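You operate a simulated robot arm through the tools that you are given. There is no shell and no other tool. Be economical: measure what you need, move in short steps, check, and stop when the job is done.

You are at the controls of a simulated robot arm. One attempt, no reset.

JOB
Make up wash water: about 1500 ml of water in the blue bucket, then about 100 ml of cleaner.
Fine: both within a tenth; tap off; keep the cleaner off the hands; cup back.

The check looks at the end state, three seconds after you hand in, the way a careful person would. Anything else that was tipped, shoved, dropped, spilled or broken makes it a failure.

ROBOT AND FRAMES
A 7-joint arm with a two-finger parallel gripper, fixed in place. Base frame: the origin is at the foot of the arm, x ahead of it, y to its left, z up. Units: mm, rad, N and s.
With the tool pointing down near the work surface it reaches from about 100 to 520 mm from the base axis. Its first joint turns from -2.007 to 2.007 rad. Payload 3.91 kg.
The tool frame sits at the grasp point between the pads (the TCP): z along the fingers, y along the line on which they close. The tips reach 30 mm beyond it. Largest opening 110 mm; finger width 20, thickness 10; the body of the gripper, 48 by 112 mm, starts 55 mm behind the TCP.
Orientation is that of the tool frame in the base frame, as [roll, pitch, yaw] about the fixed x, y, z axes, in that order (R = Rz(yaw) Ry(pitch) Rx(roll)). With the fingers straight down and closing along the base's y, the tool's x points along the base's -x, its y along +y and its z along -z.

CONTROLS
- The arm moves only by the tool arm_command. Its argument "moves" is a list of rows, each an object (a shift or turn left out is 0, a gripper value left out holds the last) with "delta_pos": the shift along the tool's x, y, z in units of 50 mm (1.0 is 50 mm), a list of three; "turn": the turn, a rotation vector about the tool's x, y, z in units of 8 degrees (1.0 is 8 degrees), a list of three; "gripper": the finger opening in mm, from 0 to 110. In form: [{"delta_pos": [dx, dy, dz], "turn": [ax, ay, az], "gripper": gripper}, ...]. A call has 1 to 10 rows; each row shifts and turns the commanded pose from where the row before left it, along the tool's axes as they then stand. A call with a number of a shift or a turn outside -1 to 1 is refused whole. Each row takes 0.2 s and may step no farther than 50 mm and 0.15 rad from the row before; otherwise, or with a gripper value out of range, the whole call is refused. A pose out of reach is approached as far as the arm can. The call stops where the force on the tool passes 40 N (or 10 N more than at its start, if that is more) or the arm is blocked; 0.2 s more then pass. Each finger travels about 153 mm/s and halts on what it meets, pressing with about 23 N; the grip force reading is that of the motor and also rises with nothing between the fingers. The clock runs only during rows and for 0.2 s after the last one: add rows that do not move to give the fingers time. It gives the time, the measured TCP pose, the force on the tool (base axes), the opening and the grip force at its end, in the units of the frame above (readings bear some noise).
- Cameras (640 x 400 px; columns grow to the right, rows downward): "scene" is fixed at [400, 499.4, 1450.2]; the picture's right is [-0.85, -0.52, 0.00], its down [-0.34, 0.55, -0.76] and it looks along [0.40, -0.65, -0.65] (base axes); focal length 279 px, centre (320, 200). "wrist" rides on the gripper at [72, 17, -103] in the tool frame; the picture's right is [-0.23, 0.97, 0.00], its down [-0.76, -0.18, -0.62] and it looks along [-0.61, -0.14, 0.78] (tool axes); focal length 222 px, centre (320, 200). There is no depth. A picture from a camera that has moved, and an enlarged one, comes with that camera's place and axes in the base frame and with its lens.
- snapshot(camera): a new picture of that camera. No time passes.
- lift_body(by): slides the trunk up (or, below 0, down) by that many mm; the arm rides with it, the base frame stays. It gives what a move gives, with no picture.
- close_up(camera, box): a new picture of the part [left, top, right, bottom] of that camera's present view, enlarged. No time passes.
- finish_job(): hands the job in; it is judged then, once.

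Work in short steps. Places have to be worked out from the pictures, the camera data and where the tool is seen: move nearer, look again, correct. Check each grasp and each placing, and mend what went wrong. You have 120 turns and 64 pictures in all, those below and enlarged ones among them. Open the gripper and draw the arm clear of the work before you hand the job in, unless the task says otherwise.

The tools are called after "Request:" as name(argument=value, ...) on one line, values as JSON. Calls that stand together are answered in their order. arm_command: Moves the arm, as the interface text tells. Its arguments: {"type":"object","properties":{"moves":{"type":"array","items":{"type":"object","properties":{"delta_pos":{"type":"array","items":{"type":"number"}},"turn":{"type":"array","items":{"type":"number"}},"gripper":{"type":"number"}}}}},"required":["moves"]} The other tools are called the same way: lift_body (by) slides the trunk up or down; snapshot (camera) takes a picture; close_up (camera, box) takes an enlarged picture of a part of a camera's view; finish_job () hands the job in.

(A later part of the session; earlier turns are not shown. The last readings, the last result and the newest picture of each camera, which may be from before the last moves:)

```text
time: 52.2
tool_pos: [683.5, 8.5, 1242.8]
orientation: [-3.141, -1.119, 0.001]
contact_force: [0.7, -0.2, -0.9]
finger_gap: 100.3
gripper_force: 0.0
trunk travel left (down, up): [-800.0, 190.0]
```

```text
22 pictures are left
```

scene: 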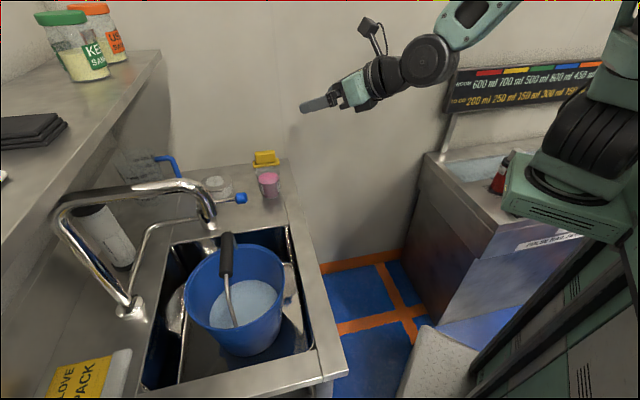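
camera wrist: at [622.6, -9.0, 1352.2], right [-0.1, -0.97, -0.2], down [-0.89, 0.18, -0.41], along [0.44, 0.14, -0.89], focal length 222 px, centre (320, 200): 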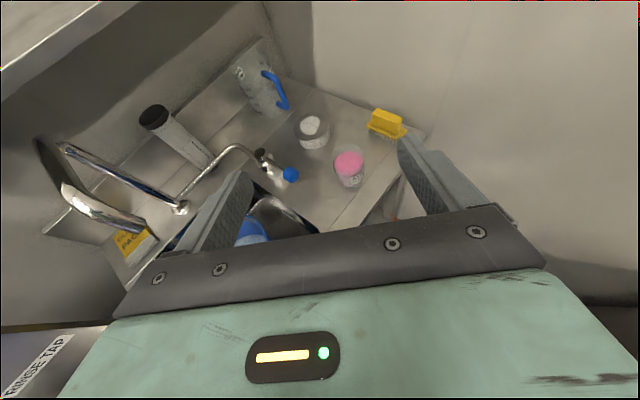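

Now the camera is on top. I'll move to a stand-off in front of and above the cup, and refine its position.

Request:
arm_command(moves=[{"delta_pos": [-0.46, 0.1, 0.81]}, {"delta_pos": [-0.46, 0.1, 0.81]}, {"delta_pos": [-0.46, 0.1, 0.81]}, {"delta_pos": [-0.46, 0.1, 0.81]}, {"delta_pos": [-0.46, 0.1, 0.81]}, {}])

Request:
snapshot(camera="wrist")

```text
time: 53.6
tool_pos: [815.5, -15.6, 1048.1]
orientation: [-3.141, -1.118, 0.001]
contact_force: [0.1, 0.8, -0.7]
finger_gap: 100.1
gripper_force: 0.1
trunk travel left (down, up): [-800.0, 190.0]
```

```text
21 pictures are left
camera wrist: at [755.6, -33.6, 1158.7], right [-0.1, -0.97, -0.2], down [-0.89, 0.18, -0.41], along [0.44, 0.14, -0.89], focal length 222 px, centre (320, 200)
```

wrist: 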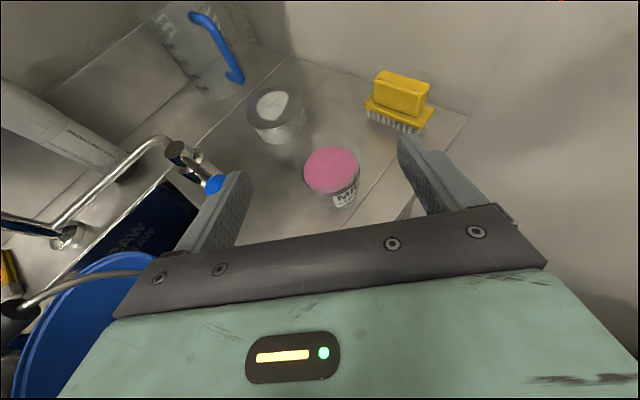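

Request:
close_up(camera="wrist", box=[270, 110, 400, 220])

```text
3.64 times, centred on (335, 165) of wrist
camera zoom: at [755.6, -33.6, 1158.7], right [-0.1, -0.97, -0.2], down [-0.89, 0.18, -0.41], along [0.44, 0.14, -0.89], focal length 808 px, centre (266, 327)
```

zoom: 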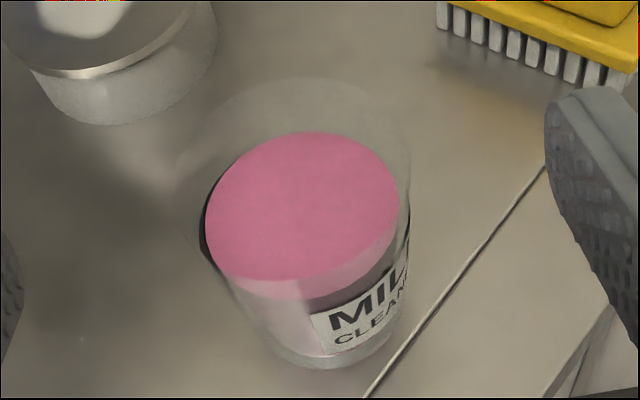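

The cup centre is confirmed at about (905,-16), rim at about z=955, r≈36. I'll go in along the tool axis to TCP (903,-16,923).

Request:
arm_command(moves=[{"delta_pos": [-0.74, 0, 0.33]}, {"delta_pos": [-0.74, 0, 0.33]}, {"delta_pos": [0, 0, 0.5]}, {"delta_pos": [0, 0, 0.5]}, {"delta_pos": [0, 0, 0.5]}, {}])

Request:
snapshot(camera="wrist")

```text
time: 55.0
tool_pos: [881.0, -16.0, 935.3]
orientation: [-3.142, -1.117, 0.001]
contact_force: [-0.4, -0.2, -0.5]
finger_gap: 100.0
gripper_force: 0.1
trunk travel left (down, up): [-800.0, 190.0]
```

```text
19 pictures are left
camera wrist: at [819.7, -33.4, 1045.1], right [-0.1, -0.97, -0.2], down [-0.89, 0.18, -0.41], along [0.44, 0.14, -0.89], focal length 222 px, centre (320, 200)
```

wrist: 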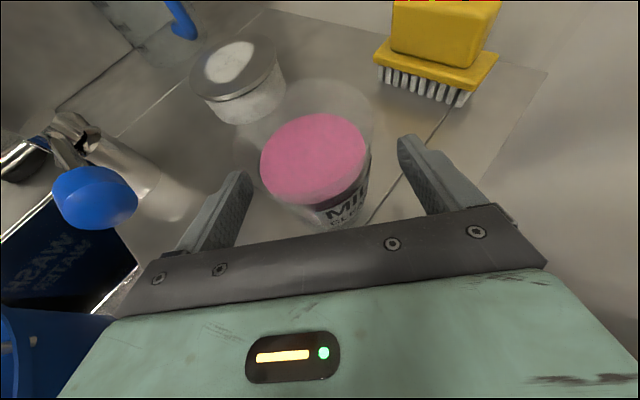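

Well aligned. Advance the last 25 mm and close on the cup.

Request:
arm_command(moves=[{"delta_pos": [0, 0, 0.25]}, {"delta_pos": [0, 0, 0.25]}, {"gripper": 55}, {}, {}])

Request:
snapshot(camera="wrist")

```text
time: 56.2
tool_pos: [903.7, -15.9, 925.9]
orientation: [3.141, -1.117, 0.002]
contact_force: [-0.7, -0.1, -0.1]
finger_gap: 63.2
gripper_force: 23.1
trunk travel left (down, up): [-800.0, 190.0]
```

```text
18 pictures are left
camera wrist: at [842.0, -33.6, 1034.8], right [-0.1, -0.97, -0.2], down [-0.89, 0.18, -0.41], along [0.44, 0.14, -0.89], focal length 222 px, centre (320, 200)
```

wrist: 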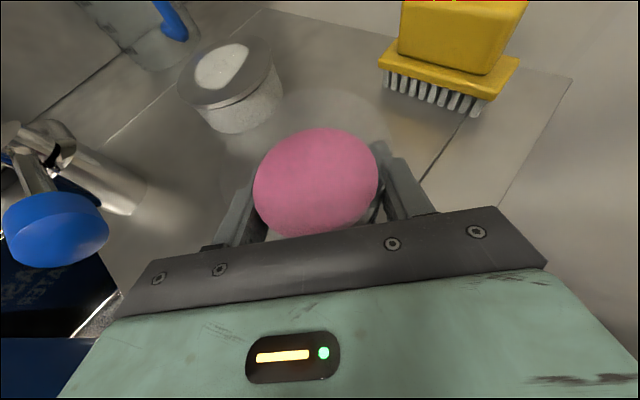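

Gripped at 63 mm. I'll lift slowly and straight, keeping the cup level.

Request:
arm_command(moves=[{"delta_pos": [0.18, 0, -0.087]}, {"delta_pos": [0.36, 0, -0.174]}, {"delta_pos": [0.45, 0, -0.218]}, {"delta_pos": [0.45, 0, -0.218]}, {"delta_pos": [0.45, 0, -0.218]}, {"delta_pos": [0.45, 0, -0.218]}, {"delta_pos": [0.36, 0, -0.174]}, {"delta_pos": [0.18, 0, -0.087]}])

Request:
snapshot(camera="wrist")

```text
time: 58.0
tool_pos: [903.3, -16.5, 1085.7]
orientation: [3.141, -1.117, 0.002]
contact_force: [-0.8, -0.5, -1.4]
finger_gap: 66.1
gripper_force: 23.3
trunk travel left (down, up): [-800.0, 190.0]
```

```text
17 pictures are left
camera wrist: at [841.9, -33.7, 1195.8], right [-0.1, -0.97, -0.2], down [-0.89, 0.18, -0.41], along [0.44, 0.14, -0.89], focal length 222 px, centre (320, 200)
```

wrist: 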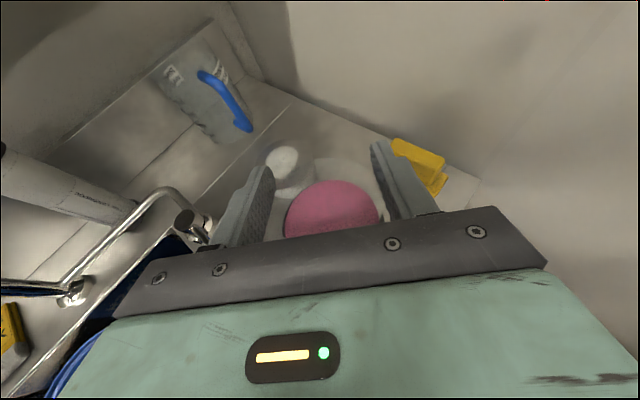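

The gap grew to 66 mm: the tapered cup slid down a little in the fingers. I'll check whether it is stable.

Request:
arm_command(moves=[{}, {}, {}])

Request:
close_up(camera="scene", box=[240, 80, 350, 170])

```text
time: 58.8
tool_pos: [903.2, -16.7, 1085.6]
orientation: [3.141, -1.117, 0.002]
contact_force: [-0.3, 0.5, -1.8]
finger_gap: 66.2
gripper_force: 23.2
trunk travel left (down, up): [-800.0, 190.0]
```

```text
4.44 times, centred on (295, 125) of scene
camera zoom: at [400.0, 499.4, 1450.2], right [-0.85, -0.52, 0.0], down [-0.34, 0.55, -0.76], along [0.4, -0.65, -0.65], focal length 1241 px, centre (431, 533)
```

zoom: 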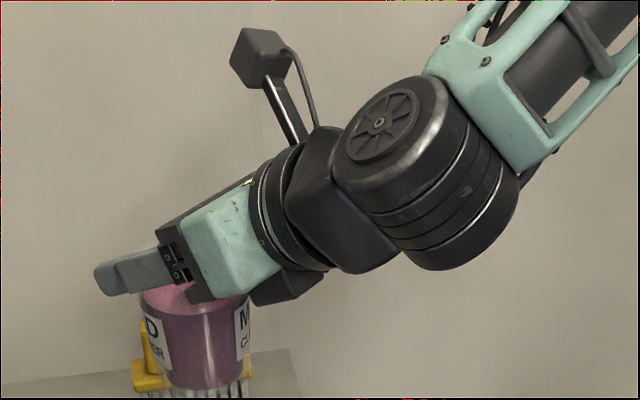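

The scene view shows the fingers now hold only the rim zone: the liquid is about 34 mm below the TCP, so it slid about 45 mm. That's precarious, so I'll lower it gently back onto its spot and regrip.

Request:
arm_command(moves=[{"delta_pos": [-0.1, 0, 0.048]}, {"delta_pos": [-0.2, 0, 0.097]}, {"delta_pos": [-0.3, 0, 0.145]}, {"delta_pos": [-0.3, 0, 0.145]}, {"delta_pos": [-0.3, 0, 0.145]}, {"delta_pos": [-0.3, 0, 0.145]}, {"delta_pos": [-0.2, 0, 0.097]}, {"delta_pos": [-0.1, 0, 0.048]}])

Request:
close_up(camera="scene", box=[230, 110, 320, 210])

```text
time: 60.6
tool_pos: [902.2, -16.6, 985.7]
orientation: [3.14, -1.118, 0.001]
contact_force: [0.7, 0.3, -1.8]
finger_gap: 66.1
gripper_force: 23.0
trunk travel left (down, up): [-800.0, 190.0]
```

```text
4.00 times, centred on (275, 160) of scene
camera zoom: at [400.0, 499.4, 1450.2], right [-0.85, -0.52, 0.0], down [-0.34, 0.55, -0.76], along [0.4, -0.65, -0.65], focal length 1117 px, centre (500, 360)
```

zoom: 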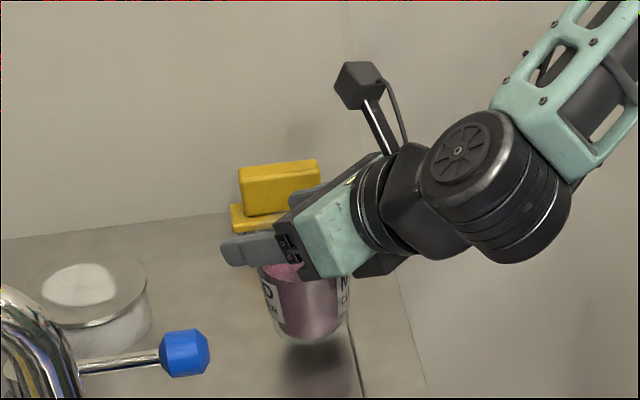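

Still about 14 mm above the counter. I'll lower it in small steps until the weight comes off.

Request:
arm_command(moves=[{"delta_pos": [-0.072, 0, 0.035]}, {"delta_pos": [-0.072, 0, 0.035]}, {"delta_pos": [-0.054, 0, 0.026]}, {}])

Request:
arm_command(moves=[{"delta_pos": [-0.036, 0, 0.0174]}, {}])

Request:
arm_command(moves=[{"delta_pos": [-0.036, 0, 0.0174]}, {}])

```text
time: 61.6
tool_pos: [901.7, -16.2, 974.8]
orientation: [-3.141, -1.118, 0.002]
contact_force: [0.6, -0.7, -1.7]
finger_gap: 66.2
gripper_force: 23.0
trunk travel left (down, up): [-800.0, 190.0]
```

```text
time: 62.2
tool_pos: [903.1, -15.6, 972.5]
orientation: [3.141, -1.117, 0.001]
contact_force: [0.0, 1.1, -2.2]
finger_gap: 66.2
gripper_force: 23.0
trunk travel left (down, up): [-800.0, 190.0]
```

```text
time: 62.8
tool_pos: [903.2, -16.3, 970.9]
orientation: [-3.14, -1.116, 0.002]
contact_force: [0.3, -0.1, -1.9]
finger_gap: 66.1
gripper_force: 23.1
trunk travel left (down, up): [-800.0, 190.0]
```

Request:
arm_command(moves=[{"delta_pos": [-0.036, 0, 0.0174]}, {}])

Request:
arm_command(moves=[{"delta_pos": [-0.036, 0, 0.0174]}, {}])

Request:
arm_command(moves=[{"delta_pos": [-0.036, 0, 0.0174]}, {}])

Request:
close_up(camera="scene", box=[230, 110, 320, 210])

```text
time: 63.4
tool_pos: [902.3, -15.6, 969.3]
orientation: [-3.141, -1.12, 0.002]
contact_force: [-0.6, -0.5, 8.9]
finger_gap: 65.9
gripper_force: 23.2
trunk travel left (down, up): [-800.0, 190.0]
```

```text
time: 64.0
tool_pos: [902.2, -15.2, 968.3]
orientation: [3.141, -1.121, 0.002]
contact_force: [3.0, -1.2, 17.9]
finger_gap: 66.4
gripper_force: 23.3
trunk travel left (down, up): [-800.0, 190.0]
```

```text
time: 64.6
tool_pos: [902.2, -17.5, 965.9]
orientation: [3.139, -1.119, 0.002]
contact_force: [2.2, -2.4, 21.0]
finger_gap: 66.0
gripper_force: 23.0
trunk travel left (down, up): [-800.0, 190.0]
```

```text
4.00 times, centred on (275, 160) of scene
camera zoom: at [400.0, 499.4, 1450.2], right [-0.85, -0.52, 0.0], down [-0.34, 0.55, -0.76], along [0.4, -0.65, -0.65], focal length 1117 px, centre (500, 360)
```

zoom: 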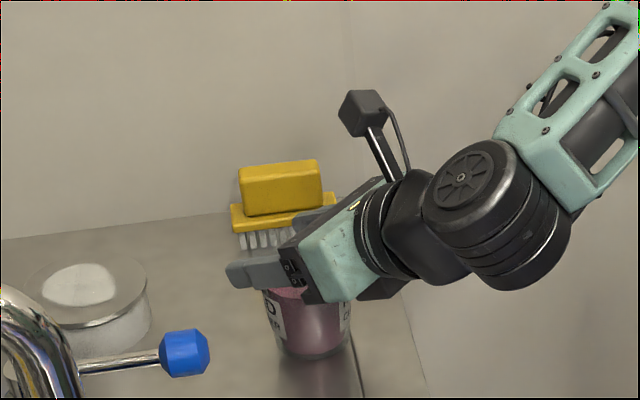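

The cup has touched down. I'll relieve the press, open, and look at how it stands.

Request:
arm_command(moves=[{"delta_pos": [0.08, 0, -0.039]}, {"gripper": 95}, {}])

Request:
snapshot(camera="wrist")

```text
time: 65.4
tool_pos: [902.2, -16.3, 967.4]
orientation: [-3.142, -1.114, 0.003]
contact_force: [0.4, -1.1, -0.6]
finger_gap: 95.2
gripper_force: 0.2
trunk travel left (down, up): [-800.0, 190.0]
```

```text
13 pictures are left
camera wrist: at [841.6, -33.8, 1077.5], right [-0.1, -0.97, -0.2], down [-0.89, 0.18, -0.41], along [0.44, 0.14, -0.89], focal length 222 px, centre (320, 200)
```

wrist: 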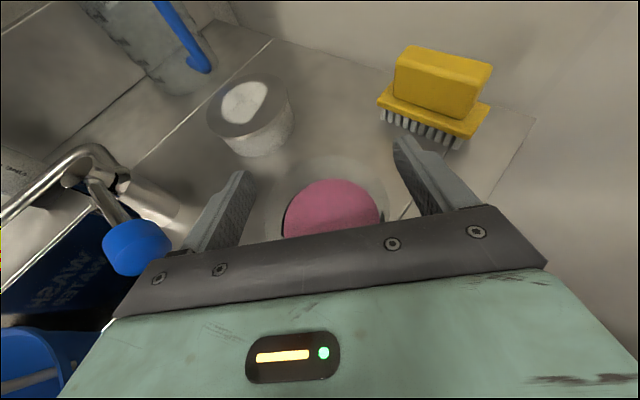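

The cup is upright at its place (905,-18). I'll go down again around it, grip with a firmer close command and longer settle, and monitor the gap while lifting a little.

Request:
arm_command(moves=[{"delta_pos": [-0.41, 0.02, 0.2]}, {"delta_pos": [-0.41, 0.02, 0.2]}, {}, {"gripper": 20}, {}, {}, {}, {}, {}])

Request:
arm_command(moves=[{"delta_pos": [0.05, 0, -0.0243]}, {"delta_pos": [0.05, 0, -0.0243]}, {}])

Request:
arm_command(moves=[{"delta_pos": [0.05, 0, -0.0243]}, {"delta_pos": [0.05, 0, -0.0243]}, {}])

```text
time: 67.4
tool_pos: [902.6, -17.8, 922.2]
orientation: [-3.141, -1.117, 0.002]
contact_force: [-0.2, 0.4, -0.3]
finger_gap: 63.0
gripper_force: 22.9
trunk travel left (down, up): [-800.0, 190.0]
```

```text
time: 68.2
tool_pos: [902.9, -19.3, 929.3]
orientation: [3.141, -1.118, -0.001]
contact_force: [0.4, -0.2, -2.1]
finger_gap: 62.9
gripper_force: 22.9
trunk travel left (down, up): [-800.0, 190.0]
```

```text
time: 69.0
tool_pos: [902.4, -17.1, 933.8]
orientation: [-3.139, -1.119, 0.002]
contact_force: [0.8, -0.7, -2.6]
finger_gap: 63.3
gripper_force: 23.3
trunk travel left (down, up): [-800.0, 190.0]
```

Request:
arm_command(moves=[{"delta_pos": [0.1, 0, -0.0487]}, {"delta_pos": [0.1, 0, -0.0487]}, {"delta_pos": [0.1, 0, -0.0487]}, {"delta_pos": [0.1, 0, -0.0487]}, {}, {}, {}, {}, {}])

Request:
snapshot(camera="wrist")

```text
time: 71.0
tool_pos: [902.2, -18.8, 955.5]
orientation: [-3.141, -1.116, 0.003]
contact_force: [-0.9, 0.3, -2.9]
finger_gap: 63.1
gripper_force: 22.9
trunk travel left (down, up): [-800.0, 190.0]
```

```text
12 pictures are left
camera wrist: at [841.7, -36.0, 1065.9], right [-0.1, -0.97, -0.2], down [-0.89, 0.18, -0.41], along [0.44, 0.14, -0.89], focal length 222 px, centre (320, 200)
```

wrist: 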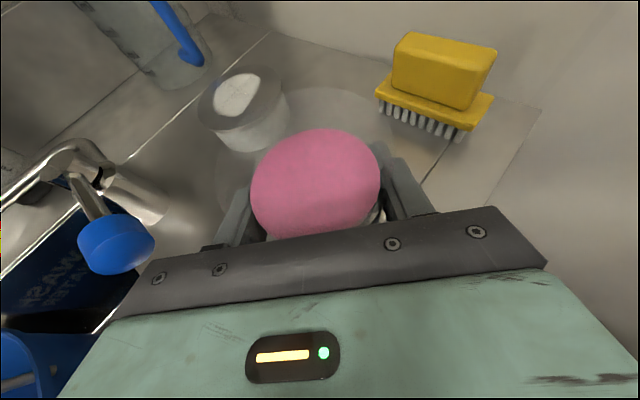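

The grip holds at slow speed. I'll lift and retreat slowly toward a spot where the scene camera can see the cup from the side.

Request:
arm_command(moves=[{"delta_pos": [0.12, 0, -0.058]}, {"delta_pos": [0.234, 0, -0.113]}, {"delta_pos": [0.234, 0, -0.113]}, {"delta_pos": [0.234, 0, -0.113]}, {"delta_pos": [0.234, 0, -0.113]}, {"delta_pos": [0.234, 0, -0.113]}, {"delta_pos": [0.234, 0, -0.113]}, {"delta_pos": [0.234, 0, -0.113]}, {"delta_pos": [0.234, 0, -0.113]}, {"delta_pos": [0.12, 0, -0.058]}])

Request:
arm_command(moves=[{"delta_pos": [0.03, -0.06, -0.12]}, {"delta_pos": [0.057, -0.12, -0.25]}, {"delta_pos": [0.057, -0.12, -0.25]}, {"delta_pos": [0.057, -0.12, -0.25]}, {"delta_pos": [0.057, -0.12, -0.25]}, {"delta_pos": [0.057, -0.12, -0.25]}, {"delta_pos": [0.057, -0.12, -0.25]}, {"delta_pos": [0.057, -0.12, -0.25]}, {"delta_pos": [0.057, -0.12, -0.25]}, {"delta_pos": [0.03, -0.06, -0.12]}])

Request:
arm_command(moves=[{"delta_pos": [0.03, -0.06, -0.12]}, {"delta_pos": [0.057, -0.12, -0.25]}, {"delta_pos": [0.057, -0.12, -0.25]}, {"delta_pos": [0.057, -0.12, -0.25]}, {"delta_pos": [0.057, -0.12, -0.25]}, {"delta_pos": [0.057, -0.12, -0.25]}, {"delta_pos": [0.057, -0.12, -0.25]}, {"delta_pos": [0.057, -0.12, -0.25]}, {"delta_pos": [0.057, -0.12, -0.25]}, {"delta_pos": [0.03, -0.06, -0.12]}])

```text
time: 73.2
tool_pos: [902.0, -17.9, 1073.2]
orientation: [-3.141, -1.117, 0.0]
contact_force: [0.8, 0.1, -2.3]
finger_gap: 63.0
gripper_force: 23.4
trunk travel left (down, up): [-800.0, 190.0]
```

```text
time: 75.4
tool_pos: [813.3, 35.9, 1147.4]
orientation: [3.142, -1.117, 0.0]
contact_force: [-0.4, 0.1, -2.1]
finger_gap: 62.7
gripper_force: 23.3
trunk travel left (down, up): [-800.0, 190.0]
```

```text
time: 77.6
tool_pos: [724.0, 89.0, 1219.4]
orientation: [3.14, -1.118, 0.002]
contact_force: [0.1, 0.2, -2.6]
finger_gap: 62.8
gripper_force: 23.1
trunk travel left (down, up): [-800.0, 190.0]
```

Grip stable at 63 mm. One more stage and then a side look from the scene camera.

Request:
arm_command(moves=[{"delta_pos": [0.06, -0.06, -0.1]}, {"delta_pos": [0.11, -0.12, -0.22]}, {"delta_pos": [0.11, -0.12, -0.22]}, {"delta_pos": [0.11, -0.12, -0.22]}, {"delta_pos": [0.11, -0.12, -0.22]}, {"delta_pos": [0.11, -0.12, -0.22]}, {"delta_pos": [0.11, -0.12, -0.22]}, {"delta_pos": [0.11, -0.12, -0.22]}, {"delta_pos": [0.06, -0.06, -0.12]}, {}])

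Request:
close_up(camera="scene", box=[260, 50, 370, 150])

```text
time: 79.8
tool_pos: [664.5, 137.1, 1297.6]
orientation: [-3.14, -1.118, 0.001]
contact_force: [0.2, 0.2, -2.2]
finger_gap: 62.9
gripper_force: 23.2
trunk travel left (down, up): [-800.0, 190.0]
```

```text
4.00 times, centred on (315, 100) of scene
camera zoom: at [400.0, 499.4, 1450.2], right [-0.85, -0.52, 0.0], down [-0.34, 0.55, -0.76], along [0.4, -0.65, -0.65], focal length 1117 px, centre (340, 600)
```

zoom: 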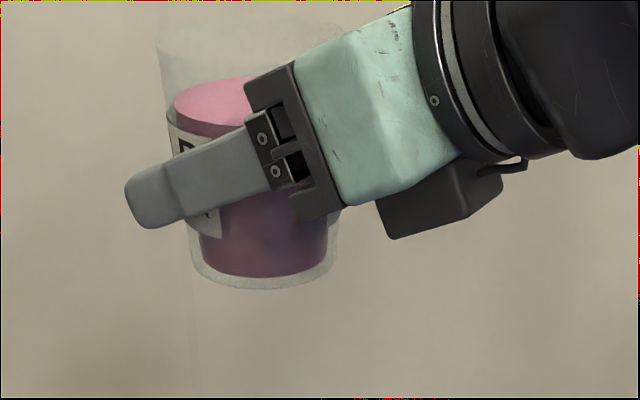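

Side view reading: liquid about 58 mm deep, inner radius about 26 at the bottom to 32 at the surface, rim about 27 mm higher. So the cup holds about 150–160 ml and the goal is to leave a level of about 23 mm. Now I move slowly to the pour spot on the near side of the bucket, clear of handle and spout.

Request:
arm_command(moves=[{"delta_pos": [-0.12, -0.04, 0.05]}, {"delta_pos": [-0.227, -0.076, 0.097]}, {"delta_pos": [-0.227, -0.076, 0.097]}, {"delta_pos": [-0.227, -0.076, 0.097]}, {"delta_pos": [-0.227, -0.076, 0.097]}, {"delta_pos": [-0.227, -0.076, 0.097]}, {"delta_pos": [-0.227, -0.076, 0.097]}, {"delta_pos": [-0.227, -0.076, 0.097]}, {"delta_pos": [-0.227, -0.076, 0.097]}, {"delta_pos": [-0.12, -0.04, 0.05]}])

Request:
arm_command(moves=[{"delta_pos": [-0.12, -0.04, 0.05]}, {"delta_pos": [-0.227, -0.076, 0.097]}, {"delta_pos": [-0.227, -0.076, 0.097]}, {"delta_pos": [-0.227, -0.076, 0.097]}, {"delta_pos": [-0.227, -0.076, 0.097]}, {"delta_pos": [-0.227, -0.076, 0.097]}, {"delta_pos": [-0.227, -0.076, 0.097]}, {"delta_pos": [-0.227, -0.076, 0.097]}, {"delta_pos": [-0.227, -0.076, 0.097]}, {"delta_pos": [-0.12, -0.04, 0.05]}])

Request:
arm_command(moves=[{"delta_pos": [-0.12, -0.04, 0.05]}, {"delta_pos": [-0.227, -0.14, 0.097]}, {"delta_pos": [-0.227, -0.14, 0.097]}, {"delta_pos": [-0.227, -0.14, 0.097]}, {"delta_pos": [-0.227, -0.14, 0.097]}, {"delta_pos": [-0.227, -0.14, 0.097]}, {"delta_pos": [-0.12, -0.04, 0.05]}, {}])

Request:
snapshot(camera="scene")

```text
time: 82.0
tool_pos: [659.5, 171.6, 1186.1]
orientation: [3.14, -1.116, 0.002]
contact_force: [-0.7, -0.2, -1.5]
finger_gap: 62.8
gripper_force: 22.7
trunk travel left (down, up): [-800.0, 190.0]
```

```text
time: 84.2
tool_pos: [654.9, 205.6, 1074.3]
orientation: [-3.141, -1.116, 0.0]
contact_force: [0.4, 0.7, -2.4]
finger_gap: 63.1
gripper_force: 23.0
trunk travel left (down, up): [-800.0, 190.0]
```

```text
time: 86.0
tool_pos: [650.4, 245.0, 1000.1]
orientation: [3.141, -1.117, 0.003]
contact_force: [0.7, -0.2, -2.0]
finger_gap: 62.7
gripper_force: 23.0
trunk travel left (down, up): [-800.0, 190.0]
```

```text
10 pictures are left
```

scene: 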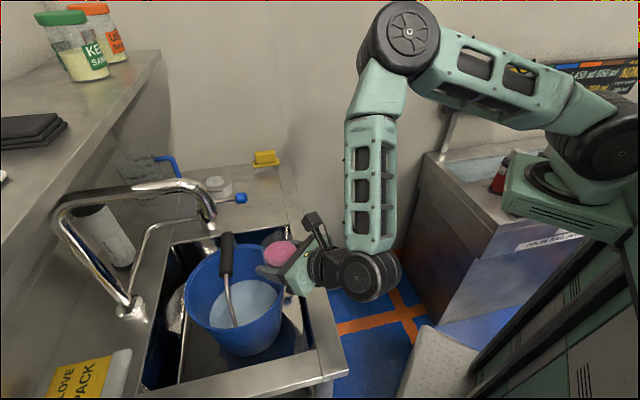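

Cup is over the near side of the bucket. I'll tilt the cup forward slowly, to 40° first, then to 60°, and hold.

Request:
arm_command(moves=[{"turn": [0, -0.5, 0], "delta_pos": [0, 0.08, 0]}, {"turn": [0, -0.5, 0], "delta_pos": [0, 0.08, 0]}, {"turn": [0, -0.5, 0]}, {"turn": [0, -0.5, 0]}, {"turn": [0, -0.5, 0]}, {"turn": [0, -0.5, 0]}, {"turn": [0, -0.5, 0]}, {"turn": [0, -0.5, 0]}, {"turn": [0, -0.5, 0]}, {"turn": [0, -0.4, 0]}])

Request:
close_up(camera="scene", box=[180, 180, 380, 330])

```text
time: 88.2
tool_pos: [651.2, 237.4, 999.6]
orientation: [3.14, -0.431, 0.002]
contact_force: [-0.2, 0.6, -2.3]
finger_gap: 62.7
gripper_force: 22.7
trunk travel left (down, up): [-800.0, 190.0]
```

```text
2.67 times, centred on (280, 255) of scene
camera zoom: at [400.0, 499.4, 1450.2], right [-0.85, -0.52, 0.0], down [-0.34, 0.55, -0.76], along [0.4, -0.65, -0.65], focal length 745 px, centre (427, 53)
```

zoom: 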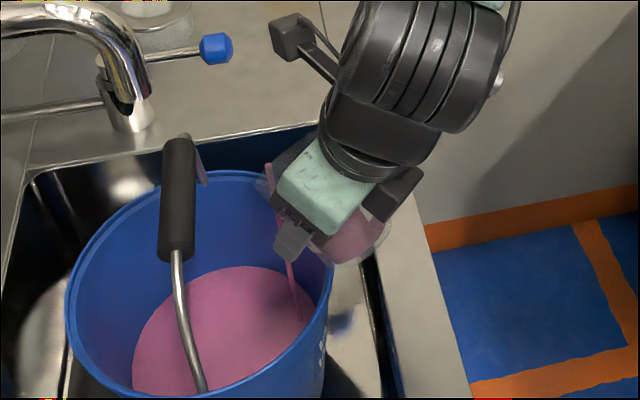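

The stream enters the bucket cleanly, well away from the fingers. I'll continue to about 55° and hold, and then check the remaining level.

Request:
arm_command(moves=[{"turn": [0, -0.4, 0]}, {"turn": [0, -0.4, 0]}, {"turn": [0, -0.4, 0]}, {"turn": [0, -0.4, 0]}, {"turn": [0, -0.4, 0]}, {}, {}, {}, {}, {}])

Request:
arm_command(moves=[{}, {}, {}, {}, {}])

Request:
snapshot(camera="wrist")

```text
time: 90.4
tool_pos: [651.1, 236.8, 1000.3]
orientation: [3.141, -0.154, 0.001]
contact_force: [0.4, -1.0, -1.5]
finger_gap: 62.5
gripper_force: 23.0
trunk travel left (down, up): [-800.0, 190.0]
```

```text
time: 91.6
tool_pos: [650.4, 238.3, 1000.5]
orientation: [3.14, -0.155, 0.002]
contact_force: [-0.5, 0.4, -1.0]
finger_gap: 62.7
gripper_force: 23.0
trunk travel left (down, up): [-800.0, 190.0]
```

```text
8 pictures are left
camera wrist: at [706.8, 219.9, 1112.8], right [-0.22, -0.97, -0.03], down [-0.85, 0.18, 0.5], along [-0.48, 0.14, -0.87], focal length 222 px, centre (320, 200)
```

wrist: 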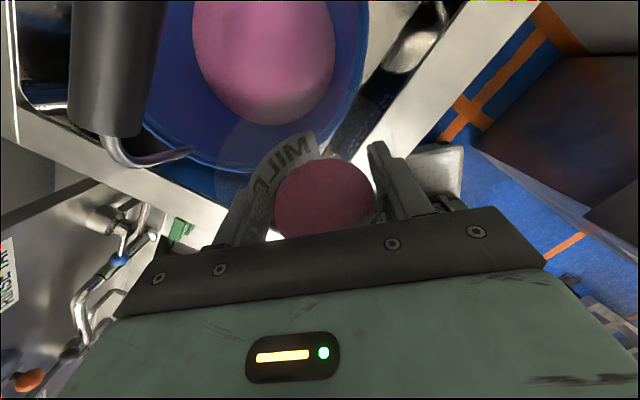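

The readings suggest roughly 1 N less weight. I'll bring the cup back upright and carry it to the side-view spot to measure what remains.

Request:
arm_command(moves=[{"turn": [0, 0.69, 0]}, {"turn": [0, 0.69, 0]}, {"turn": [0, 0.69, 0]}, {"turn": [0, 0.69, 0]}, {"turn": [0, 0.69, 0]}, {"turn": [0, 0.69, 0]}, {"turn": [0, 0.69, 0]}, {"turn": [0, 0.69, 0]}, {"turn": [0, 0.69, 0]}, {"turn": [0, 0.68, 0]}])

Request:
arm_command(moves=[{"delta_pos": [0.12, 0.04, -0.05]}, {"delta_pos": [0.227, 0.076, -0.097]}, {"delta_pos": [0.227, 0.076, -0.097]}, {"delta_pos": [0.227, 0.076, -0.097]}, {"delta_pos": [0.227, 0.076, -0.097]}, {"delta_pos": [0.227, 0.076, -0.097]}, {"delta_pos": [0.227, 0.076, -0.097]}, {"delta_pos": [0.227, 0.076, -0.097]}, {"delta_pos": [0.227, 0.076, -0.097]}, {"delta_pos": [0.12, 0.04, -0.05]}])

Request:
arm_command(moves=[{"delta_pos": [0.12, 0.04, -0.05]}, {"delta_pos": [0.227, 0.076, -0.097]}, {"delta_pos": [0.227, 0.076, -0.097]}, {"delta_pos": [0.227, 0.076, -0.097]}, {"delta_pos": [0.227, 0.076, -0.097]}, {"delta_pos": [0.227, 0.076, -0.097]}, {"delta_pos": [0.227, 0.076, -0.097]}, {"delta_pos": [0.227, 0.076, -0.097]}, {"delta_pos": [0.227, 0.076, -0.097]}, {"delta_pos": [0.12, 0.04, -0.05]}])

Request:
arm_command(moves=[{"delta_pos": [0.12, 0.04, -0.05]}, {"delta_pos": [0.227, 0.11, -0.097]}, {"delta_pos": [0.227, 0.11, -0.097]}, {"delta_pos": [0.227, 0.11, -0.097]}, {"delta_pos": [0.227, 0.11, -0.097]}, {"delta_pos": [0.227, 0.11, -0.097]}, {"delta_pos": [0.12, 0.04, -0.05]}, {}, {}])

Request:
close_up(camera="scene", box=[260, 50, 370, 150])

```text
time: 93.8
tool_pos: [649.9, 237.2, 1000.5]
orientation: [-3.139, -1.117, 0.001]
contact_force: [-1.0, 0.0, -1.3]
finger_gap: 62.6
gripper_force: 23.4
trunk travel left (down, up): [-800.0, 190.0]
```

```text
time: 96.0
tool_pos: [655.2, 202.6, 1110.7]
orientation: [3.14, -1.114, 0.004]
contact_force: [0.4, -0.5, -1.7]
finger_gap: 62.6
gripper_force: 23.2
trunk travel left (down, up): [-800.0, 190.0]
```

```text
time: 98.2
tool_pos: [662.0, 168.0, 1223.8]
orientation: [-3.139, -1.116, 0.002]
contact_force: [-0.2, -0.2, -1.9]
finger_gap: 62.9
gripper_force: 22.9
trunk travel left (down, up): [-800.0, 190.0]
```

```text
time: 100.2
tool_pos: [665.1, 137.1, 1297.5]
orientation: [-3.141, -1.115, 0.001]
contact_force: [-0.2, -0.2, -1.4]
finger_gap: 62.6
gripper_force: 22.7
trunk travel left (down, up): [-800.0, 190.0]
```

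```text
4.00 times, centred on (315, 100) of scene
camera zoom: at [400.0, 499.4, 1450.2], right [-0.85, -0.52, 0.0], down [-0.34, 0.55, -0.76], along [0.4, -0.65, -0.65], focal length 1117 px, centre (340, 600)
```

zoom: 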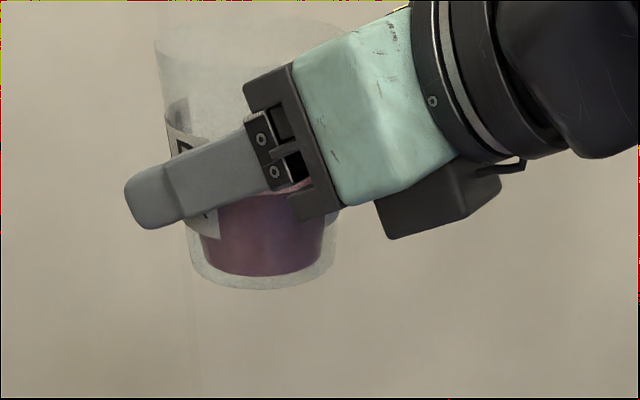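

The finger hides much of the surface. One sharper enlargement of the lower cup should show the surface edge.

Request:
close_up(camera="scene", box=[278, 84, 326, 124])

```text
10.00 times, centred on (302, 104) of scene
camera zoom: at [400.0, 499.4, 1450.2], right [-0.85, -0.52, 0.0], down [-0.34, 0.55, -0.76], along [0.4, -0.65, -0.65], focal length 2792 px, centre (500, 1160)
```

zoom: 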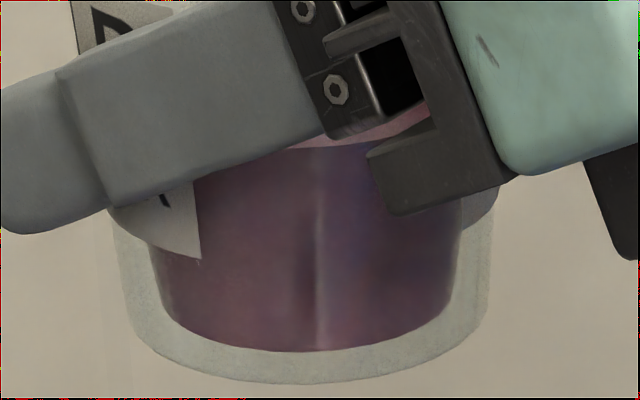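

The enlarged view shows the liquid level at about 34 mm now (it was 59). That means about 73 ml poured, and the force drop of 0.7 N agrees. About 27 ml more is needed; a geometric model calibrated on this result says tilt 62°. Returning to the pour spot.

Request:
arm_command(moves=[{"delta_pos": [-0.12, -0.04, 0.05]}, {"delta_pos": [-0.227, -0.076, 0.097]}, {"delta_pos": [-0.227, -0.076, 0.097]}, {"delta_pos": [-0.227, -0.076, 0.097]}, {"delta_pos": [-0.227, -0.076, 0.097]}, {"delta_pos": [-0.227, -0.076, 0.097]}, {"delta_pos": [-0.227, -0.076, 0.097]}, {"delta_pos": [-0.227, -0.076, 0.097]}, {"delta_pos": [-0.227, -0.076, 0.097]}, {"delta_pos": [-0.12, -0.04, 0.05]}])

Request:
arm_command(moves=[{"delta_pos": [-0.12, -0.04, 0.05]}, {"delta_pos": [-0.227, -0.076, 0.097]}, {"delta_pos": [-0.227, -0.076, 0.097]}, {"delta_pos": [-0.227, -0.076, 0.097]}, {"delta_pos": [-0.227, -0.076, 0.097]}, {"delta_pos": [-0.227, -0.076, 0.097]}, {"delta_pos": [-0.227, -0.076, 0.097]}, {"delta_pos": [-0.227, -0.076, 0.097]}, {"delta_pos": [-0.227, -0.076, 0.097]}, {"delta_pos": [-0.12, -0.04, 0.05]}])

Request:
arm_command(moves=[{"delta_pos": [-0.12, -0.04, 0.05]}, {"delta_pos": [-0.227, -0.11, 0.097]}, {"delta_pos": [-0.227, -0.11, 0.097]}, {"delta_pos": [-0.227, -0.11, 0.097]}, {"delta_pos": [-0.227, -0.11, 0.097]}, {"delta_pos": [-0.227, -0.11, 0.097]}, {"delta_pos": [-0.12, -0.04, 0.05]}, {}])

```text
time: 102.4
tool_pos: [659.0, 171.5, 1186.0]
orientation: [3.141, -1.114, 0.0]
contact_force: [0.0, -0.6, -0.8]
finger_gap: 62.6
gripper_force: 22.6
trunk travel left (down, up): [-800.0, 190.0]
```

```text
time: 104.6
tool_pos: [655.1, 204.1, 1074.3]
orientation: [3.14, -1.115, 0.0]
contact_force: [-0.6, 0.0, -1.2]
finger_gap: 62.5
gripper_force: 23.0
trunk travel left (down, up): [-800.0, 190.0]
```

```text
time: 106.4
tool_pos: [650.0, 237.0, 1000.0]
orientation: [-3.141, -1.115, 0.002]
contact_force: [-0.5, 0.2, -0.6]
finger_gap: 62.7
gripper_force: 22.7
trunk travel left (down, up): [-800.0, 190.0]
```

Force readings hint that more may have been poured than the visual estimate. I'll gather more weight samples before pouring further.

Request:
arm_command(moves=[{}])

Request:
arm_command(moves=[{}])

Request:
arm_command(moves=[{}])

Request:
arm_command(moves=[{}])

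Request:
arm_command(moves=[{}])

Request:
arm_command(moves=[{}])

Request:
arm_command(moves=[{}])

Request:
arm_command(moves=[{}])

```text
time: 106.8
tool_pos: [651.2, 236.9, 1000.2]
orientation: [3.141, -1.117, 0.003]
contact_force: [-0.1, 0.0, -0.6]
finger_gap: 62.4
gripper_force: 23.2
trunk travel left (down, up): [-800.0, 190.0]
```

```text
time: 107.2
tool_pos: [648.8, 237.9, 999.8]
orientation: [3.141, -1.116, 0.001]
contact_force: [-0.4, -0.7, -0.5]
finger_gap: 63.0
gripper_force: 23.2
trunk travel left (down, up): [-800.0, 190.0]
```

```text
time: 107.6
tool_pos: [650.7, 237.2, 1001.1]
orientation: [3.141, -1.117, 0.004]
contact_force: [-0.6, 0.3, -0.9]
finger_gap: 63.0
gripper_force: 23.3
trunk travel left (down, up): [-800.0, 190.0]
```

```text
time: 108.0
tool_pos: [651.1, 237.8, 1000.1]
orientation: [3.141, -1.114, 0.0]
contact_force: [0.2, 0.1, -1.6]
finger_gap: 63.0
gripper_force: 23.3
trunk travel left (down, up): [-800.0, 190.0]
```

```text
time: 108.4
tool_pos: [649.6, 237.1, 1000.4]
orientation: [-3.141, -1.117, 0.001]
contact_force: [0.1, 0.4, -0.5]
finger_gap: 62.9
gripper_force: 23.0
trunk travel left (down, up): [-800.0, 190.0]
```

```text
time: 108.8
tool_pos: [650.4, 238.1, 1000.5]
orientation: [3.141, -1.115, 0.001]
contact_force: [0.0, 0.7, -1.3]
finger_gap: 62.7
gripper_force: 23.2
trunk travel left (down, up): [-800.0, 190.0]
```

```text
time: 109.2
tool_pos: [650.6, 237.7, 1000.5]
orientation: [-3.141, -1.116, 0.0]
contact_force: [-0.3, 0.5, -0.9]
finger_gap: 62.4
gripper_force: 22.7
trunk travel left (down, up): [-800.0, 190.0]
```

```text
time: 109.6
tool_pos: [650.7, 237.9, 1000.6]
orientation: [-3.142, -1.116, 0.001]
contact_force: [-0.2, 0.1, -1.6]
finger_gap: 62.6
gripper_force: 23.2
trunk travel left (down, up): [-800.0, 190.0]
```

The weight drop is about 0.97±0.16 N versus about 73 ml visually. A wrist enlargement (same tool-frame geometry as before the pour) will settle it.

Request:
close_up(camera="wrist", box=[240, 110, 400, 240])

```text
3.08 times, centred on (320, 175) of wrist
camera zoom: at [590.0, 219.9, 1110.2], right [-0.1, -0.97, -0.2], down [-0.89, 0.18, -0.41], along [0.44, 0.14, -0.89], focal length 684 px, centre (320, 277)
```

zoom: 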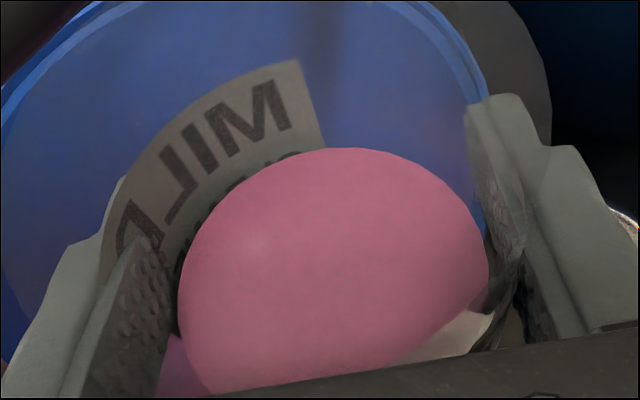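

Two independent views now agree that about 70–73 ml has been poured (level ~35 mm), so I proceed with the second pour to 62° tilt.

Request:
arm_command(moves=[{"turn": [0, -0.7, 0]}, {"turn": [0, -0.7, 0]}, {"turn": [0, -0.7, 0]}, {"turn": [0, -0.7, 0]}, {"turn": [0, -0.7, 0]}, {"turn": [0, -0.7, 0]}, {"turn": [0, -0.7, 0]}, {"turn": [0, -0.7, 0]}, {"turn": [0, -0.7, 0]}, {"turn": [0, -0.5, 0]}])

Request:
arm_command(moves=[{"turn": [0, -0.3, 0]}, {"turn": [0, -0.3, 0]}, {"turn": [0, -0.35, 0]}, {}, {}, {}, {}, {}, {}, {}])

Request:
arm_command(moves=[{}, {}, {}, {}, {}])

Request:
arm_command(moves=[{"turn": [0, 0.775, 0]}, {"turn": [0, 0.775, 0]}, {"turn": [0, 0.775, 0]}, {"turn": [0, 0.775, 0]}, {"turn": [0, 0.775, 0]}, {"turn": [0, 0.775, 0]}, {"turn": [0, 0.775, 0]}, {"turn": [0, 0.775, 0]}, {"turn": [0, 0.775, 0]}, {"turn": [0, 0.775, 0]}])

Request:
arm_command(moves=[{}, {}, {}])

Request:
close_up(camera="wrist", box=[240, 110, 400, 240])

```text
time: 111.8
tool_pos: [652.1, 237.0, 999.7]
orientation: [3.142, -0.163, 0.003]
contact_force: [-0.1, 0.2, -1.7]
finger_gap: 62.7
gripper_force: 23.3
trunk travel left (down, up): [-800.0, 190.0]
```

```text
time: 114.0
tool_pos: [652.2, 237.0, 1000.0]
orientation: [3.142, -0.033, 0.002]
contact_force: [0.0, 0.3, -0.3]
finger_gap: 62.7
gripper_force: 23.1
trunk travel left (down, up): [-800.0, 190.0]
```

```text
time: 115.2
tool_pos: [651.1, 236.8, 1000.2]
orientation: [3.141, -0.033, 0.0]
contact_force: [-0.3, -0.7, -0.8]
finger_gap: 62.4
gripper_force: 22.7
trunk travel left (down, up): [-800.0, 190.0]
```

```text
time: 117.4
tool_pos: [650.5, 237.1, 1000.0]
orientation: [-3.141, -1.116, 0.002]
contact_force: [-0.1, -1.0, -0.3]
finger_gap: 62.5
gripper_force: 23.4
trunk travel left (down, up): [-800.0, 190.0]
```

```text
time: 118.2
tool_pos: [652.4, 235.8, 1000.0]
orientation: [-3.14, -1.116, 0.001]
contact_force: [-0.5, -1.1, -1.1]
finger_gap: 62.6
gripper_force: 22.7
trunk travel left (down, up): [-800.0, 190.0]
```

```text
3.08 times, centred on (320, 175) of wrist
camera zoom: at [590.1, 219.7, 1110.2], right [-0.1, -0.97, -0.2], down [-0.89, 0.18, -0.41], along [0.44, 0.14, -0.89], focal length 684 px, centre (320, 277)
```

zoom: 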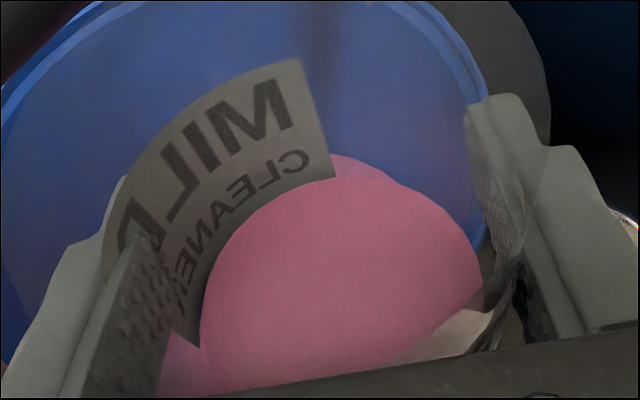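

Level now about 26–28 mm, total poured about 90 ml by vision. I'll take a set of weight samples to cross-check.

Request:
arm_command(moves=[{}])

Request:
arm_command(moves=[{}])

Request:
arm_command(moves=[{}])

Request:
arm_command(moves=[{}])

Request:
arm_command(moves=[{}])

Request:
arm_command(moves=[{}])

Request:
arm_command(moves=[{}])

Request:
arm_command(moves=[{}])

Request:
arm_command(moves=[{}])

Request:
arm_command(moves=[{}])

```text
time: 118.6
tool_pos: [650.6, 237.4, 1001.0]
orientation: [3.141, -1.116, 0.001]
contact_force: [0.1, -0.5, -1.0]
finger_gap: 62.4
gripper_force: 23.0
trunk travel left (down, up): [-800.0, 190.0]
```

```text
time: 119.0
tool_pos: [650.8, 236.7, 1000.3]
orientation: [-3.14, -1.115, 0.002]
contact_force: [-0.6, 0.2, -1.6]
finger_gap: 62.8
gripper_force: 22.9
trunk travel left (down, up): [-800.0, 190.0]
```

```text
time: 119.4
tool_pos: [650.6, 236.7, 1000.6]
orientation: [-3.14, -1.115, 0.002]
contact_force: [0.3, 0.8, -0.1]
finger_gap: 62.8
gripper_force: 22.5
trunk travel left (down, up): [-800.0, 190.0]
```

```text
time: 119.8
tool_pos: [649.0, 237.9, 1000.3]
orientation: [-3.141, -1.116, 0.002]
contact_force: [-0.1, -0.1, -0.7]
finger_gap: 62.6
gripper_force: 22.9
trunk travel left (down, up): [-800.0, 190.0]
```

```text
time: 120.2
tool_pos: [651.3, 236.8, 1000.6]
orientation: [3.141, -1.115, 0.001]
contact_force: [0.3, -0.2, -0.8]
finger_gap: 62.4
gripper_force: 23.1
trunk travel left (down, up): [-800.0, 190.0]
```

```text
time: 120.6
tool_pos: [650.9, 237.2, 999.7]
orientation: [3.142, -1.114, 0.001]
contact_force: [0.1, -0.1, -1.4]
finger_gap: 62.7
gripper_force: 23.5
trunk travel left (down, up): [-800.0, 190.0]
```

```text
time: 121.0
tool_pos: [651.0, 237.2, 1000.5]
orientation: [3.141, -1.116, 0.001]
contact_force: [-0.5, 0.0, -0.1]
finger_gap: 62.4
gripper_force: 22.5
trunk travel left (down, up): [-800.0, 190.0]
```

```text
time: 121.4
tool_pos: [651.4, 238.3, 1000.5]
orientation: [-3.141, -1.116, 0.0]
contact_force: [0.9, 0.1, -1.3]
finger_gap: 62.6
gripper_force: 22.7
trunk travel left (down, up): [-800.0, 190.0]
```

```text
time: 121.8
tool_pos: [649.8, 236.4, 1000.1]
orientation: [-3.141, -1.117, 0.0]
contact_force: [-0.4, -0.9, -0.7]
finger_gap: 62.7
gripper_force: 22.9
trunk travel left (down, up): [-800.0, 190.0]
```

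```text
time: 122.2
tool_pos: [650.9, 237.1, 1000.1]
orientation: [3.141, -1.115, 0.003]
contact_force: [0.2, -0.4, -1.1]
finger_gap: 62.4
gripper_force: 23.0
trunk travel left (down, up): [-800.0, 190.0]
```

Combining vision (~85–90 ml) and weight (~128±16 ml), the joint best estimate is around 95 ml. I'll add a small final increment by tilting to 63.4°.

Request:
arm_command(moves=[{"turn": [0, -0.8, 0]}, {"turn": [0, -0.8, 0]}, {"turn": [0, -0.8, 0]}, {"turn": [0, -0.8, 0]}, {"turn": [0, -0.8, 0]}, {"turn": [0, -0.8, 0]}, {"turn": [0, -0.8, 0]}, {"turn": [0, -0.8, 0]}, {"turn": [0, -0.8, 0]}, {"turn": [0, -0.4, 0]}])

Request:
arm_command(moves=[{"turn": [0, -0.325, 0]}, {}, {}, {}, {}, {}, {}, {}, {}, {}])

Request:
arm_command(moves=[{"turn": [0, 0.7925, 0]}, {"turn": [0, 0.7925, 0]}, {"turn": [0, 0.7925, 0]}, {"turn": [0, 0.7925, 0]}, {"turn": [0, 0.7925, 0]}, {"turn": [0, 0.7925, 0]}, {"turn": [0, 0.7925, 0]}, {"turn": [0, 0.7925, 0]}, {"turn": [0, 0.7925, 0]}, {"turn": [0, 0.7925, 0]}])

Request:
arm_command(moves=[{"delta_pos": [0.12, 0.04, -0.05]}, {"delta_pos": [0.227, 0.076, -0.097]}, {"delta_pos": [0.227, 0.076, -0.097]}, {"delta_pos": [0.227, 0.076, -0.097]}, {"delta_pos": [0.227, 0.076, -0.097]}, {"delta_pos": [0.227, 0.076, -0.097]}, {"delta_pos": [0.227, 0.076, -0.097]}, {"delta_pos": [0.227, 0.076, -0.097]}, {"delta_pos": [0.227, 0.076, -0.097]}, {"delta_pos": [0.12, 0.04, -0.05]}])

Request:
arm_command(moves=[{"delta_pos": [0.12, 0.04, -0.05]}, {"delta_pos": [0.227, 0.076, -0.097]}, {"delta_pos": [0.227, 0.076, -0.097]}, {"delta_pos": [0.227, 0.076, -0.097]}, {"delta_pos": [0.227, 0.076, -0.097]}, {"delta_pos": [0.227, 0.076, -0.097]}, {"delta_pos": [0.227, 0.076, -0.097]}, {"delta_pos": [0.227, 0.076, -0.097]}, {"delta_pos": [0.227, 0.076, -0.097]}, {"delta_pos": [0.12, 0.04, -0.05]}])

```text
time: 124.4
tool_pos: [650.9, 236.6, 1001.0]
orientation: [-3.141, -0.054, 0.004]
contact_force: [-0.1, -0.2, -0.6]
finger_gap: 62.4
gripper_force: 23.2
trunk travel left (down, up): [-800.0, 190.0]
```

```text
time: 126.6
tool_pos: [651.2, 237.6, 1000.0]
orientation: [-3.141, -0.01, 0.002]
contact_force: [-0.6, 0.4, -0.4]
finger_gap: 62.4
gripper_force: 23.0
trunk travel left (down, up): [-800.0, 190.0]
```

```text
time: 128.8
tool_pos: [651.0, 236.1, 1000.1]
orientation: [-3.139, -1.119, -0.001]
contact_force: [0.3, -0.1, -0.5]
finger_gap: 62.5
gripper_force: 23.0
trunk travel left (down, up): [-800.0, 190.0]
```

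```text
time: 131.0
tool_pos: [656.9, 202.8, 1112.0]
orientation: [3.139, -1.115, 0.004]
contact_force: [0.3, 0.7, -0.5]
finger_gap: 62.8
gripper_force: 23.1
trunk travel left (down, up): [-800.0, 190.0]
```

```text
time: 133.2
tool_pos: [661.9, 168.1, 1223.2]
orientation: [3.14, -1.115, 0.004]
contact_force: [0.1, -0.7, -1.8]
finger_gap: 62.7
gripper_force: 23.5
trunk travel left (down, up): [-800.0, 190.0]
```

Now carry the cup slowly back above its place.

Request:
arm_command(moves=[{"delta_pos": [-0.012, 0.08, 0.12]}, {"delta_pos": [-0.025, 0.155, 0.235]}, {"delta_pos": [-0.025, 0.155, 0.235]}, {"delta_pos": [-0.025, 0.155, 0.235]}, {"delta_pos": [-0.025, 0.155, 0.235]}, {"delta_pos": [-0.025, 0.155, 0.235]}, {"delta_pos": [-0.025, 0.155, 0.235]}, {"delta_pos": [-0.025, 0.155, 0.235]}, {"delta_pos": [-0.025, 0.155, 0.235]}, {"delta_pos": [-0.025, 0.155, 0.235]}])

Request:
arm_command(moves=[{"delta_pos": [-0.025, 0.155, 0.235]}, {"delta_pos": [-0.025, 0.155, 0.235]}, {"delta_pos": [-0.025, 0.155, 0.235]}, {"delta_pos": [-0.025, 0.155, 0.235]}, {"delta_pos": [-0.025, 0.155, 0.235]}, {"delta_pos": [-0.025, 0.155, 0.235]}, {"delta_pos": [-0.025, 0.155, 0.235]}, {"delta_pos": [-0.025, 0.155, 0.235]}, {"delta_pos": [-0.025, 0.155, 0.235]}, {"delta_pos": [-0.012, 0.08, 0.12]}])

```text
time: 135.4
tool_pos: [757.7, 94.1, 1163.8]
orientation: [3.141, -1.116, 0.002]
contact_force: [0.5, -0.1, -0.8]
finger_gap: 62.5
gripper_force: 23.1
trunk travel left (down, up): [-800.0, 190.0]
```

```text
time: 137.6
tool_pos: [851.5, 20.5, 1103.9]
orientation: [3.137, -1.115, 0.003]
contact_force: [-0.6, 1.1, -1.4]
finger_gap: 62.9
gripper_force: 23.6
trunk travel left (down, up): [-800.0, 190.0]
```

Request:
arm_command(moves=[{"delta_pos": [-0.033, 0.154, 0.243]}, {"delta_pos": [-0.033, 0.154, 0.243]}, {"delta_pos": [-0.033, 0.154, 0.243]}, {"delta_pos": [-0.033, 0.154, 0.243]}, {"delta_pos": [-0.033, 0.154, 0.243]}, {}])

Request:
arm_command(moves=[{"delta_pos": [-0.12, 0, 0.058]}, {"delta_pos": [-0.216, 0, 0.105]}, {"delta_pos": [-0.216, 0, 0.105]}, {"delta_pos": [-0.216, 0, 0.105]}, {"delta_pos": [-0.216, 0, 0.105]}, {"delta_pos": [-0.216, 0, 0.105]}, {"delta_pos": [-0.216, 0, 0.105]}, {"delta_pos": [-0.216, 0, 0.105]}, {"delta_pos": [-0.216, 0, 0.105]}, {"delta_pos": [-0.12, 0, 0.058]}])

```text
time: 139.0
tool_pos: [904.5, -18.4, 1070.0]
orientation: [3.14, -1.115, 0.001]
contact_force: [-0.6, 0.4, -1.3]
finger_gap: 62.9
gripper_force: 22.8
trunk travel left (down, up): [-800.0, 190.0]
```

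```text
time: 141.2
tool_pos: [903.8, -19.4, 960.0]
orientation: [3.14, -1.115, 0.001]
contact_force: [-0.1, 0.3, -0.7]
finger_gap: 62.6
gripper_force: 23.0
trunk travel left (down, up): [-800.0, 190.0]
```

Directly above its spot. Lower the last 37 mm, more finely near contact.

Request:
arm_command(moves=[{"delta_pos": [-0.144, 0, 0.07]}, {"delta_pos": [-0.144, 0, 0.07]}, {"delta_pos": [-0.144, 0, 0.07]}, {"delta_pos": [-0.108, 0, 0.052]}, {"delta_pos": [-0.054, 0, 0.026]}, {}])

Request:
arm_command(moves=[{"delta_pos": [-0.03, 0, 0.0145]}, {}])

Request:
arm_command(moves=[{"delta_pos": [-0.018, 0, 0.0087]}, {}])

```text
time: 142.6
tool_pos: [903.9, -18.0, 928.3]
orientation: [3.141, -1.116, 0.002]
contact_force: [-0.3, 0.1, -0.8]
finger_gap: 62.7
gripper_force: 22.8
trunk travel left (down, up): [-800.0, 190.0]
```

```text
time: 143.2
tool_pos: [903.5, -18.9, 925.9]
orientation: [3.141, -1.116, 0.002]
contact_force: [-0.5, 0.2, -1.1]
finger_gap: 62.5
gripper_force: 23.3
trunk travel left (down, up): [-800.0, 190.0]
```

```text
time: 143.8
tool_pos: [904.2, -17.4, 924.9]
orientation: [-3.141, -1.115, 0.002]
contact_force: [-0.1, 0.8, -0.9]
finger_gap: 62.6
gripper_force: 22.6
trunk travel left (down, up): [-800.0, 190.0]
```

Request:
arm_command(moves=[{"delta_pos": [-0.027, 0, 0.013]}, {}])

Request:
arm_command(moves=[{"delta_pos": [-0.018, 0, 0.0087]}, {}])

Request:
arm_command(moves=[{"delta_pos": [-0.018, 0, 0.0087]}, {}])

```text
time: 144.4
tool_pos: [903.9, -19.0, 923.0]
orientation: [-3.14, -1.117, 0.001]
contact_force: [-0.2, -0.4, -0.4]
finger_gap: 62.7
gripper_force: 23.5
trunk travel left (down, up): [-800.0, 190.0]
```

```text
time: 145.0
tool_pos: [904.5, -17.6, 923.0]
orientation: [-3.141, -1.116, 0.003]
contact_force: [0.2, -0.4, -0.2]
finger_gap: 62.6
gripper_force: 22.8
trunk travel left (down, up): [-800.0, 190.0]
```

```text
time: 145.6
tool_pos: [903.6, -17.2, 922.0]
orientation: [-3.141, -1.117, 0.001]
contact_force: [-2.2, 0.3, 7.4]
finger_gap: 62.9
gripper_force: 23.4
trunk travel left (down, up): [-800.0, 190.0]
```

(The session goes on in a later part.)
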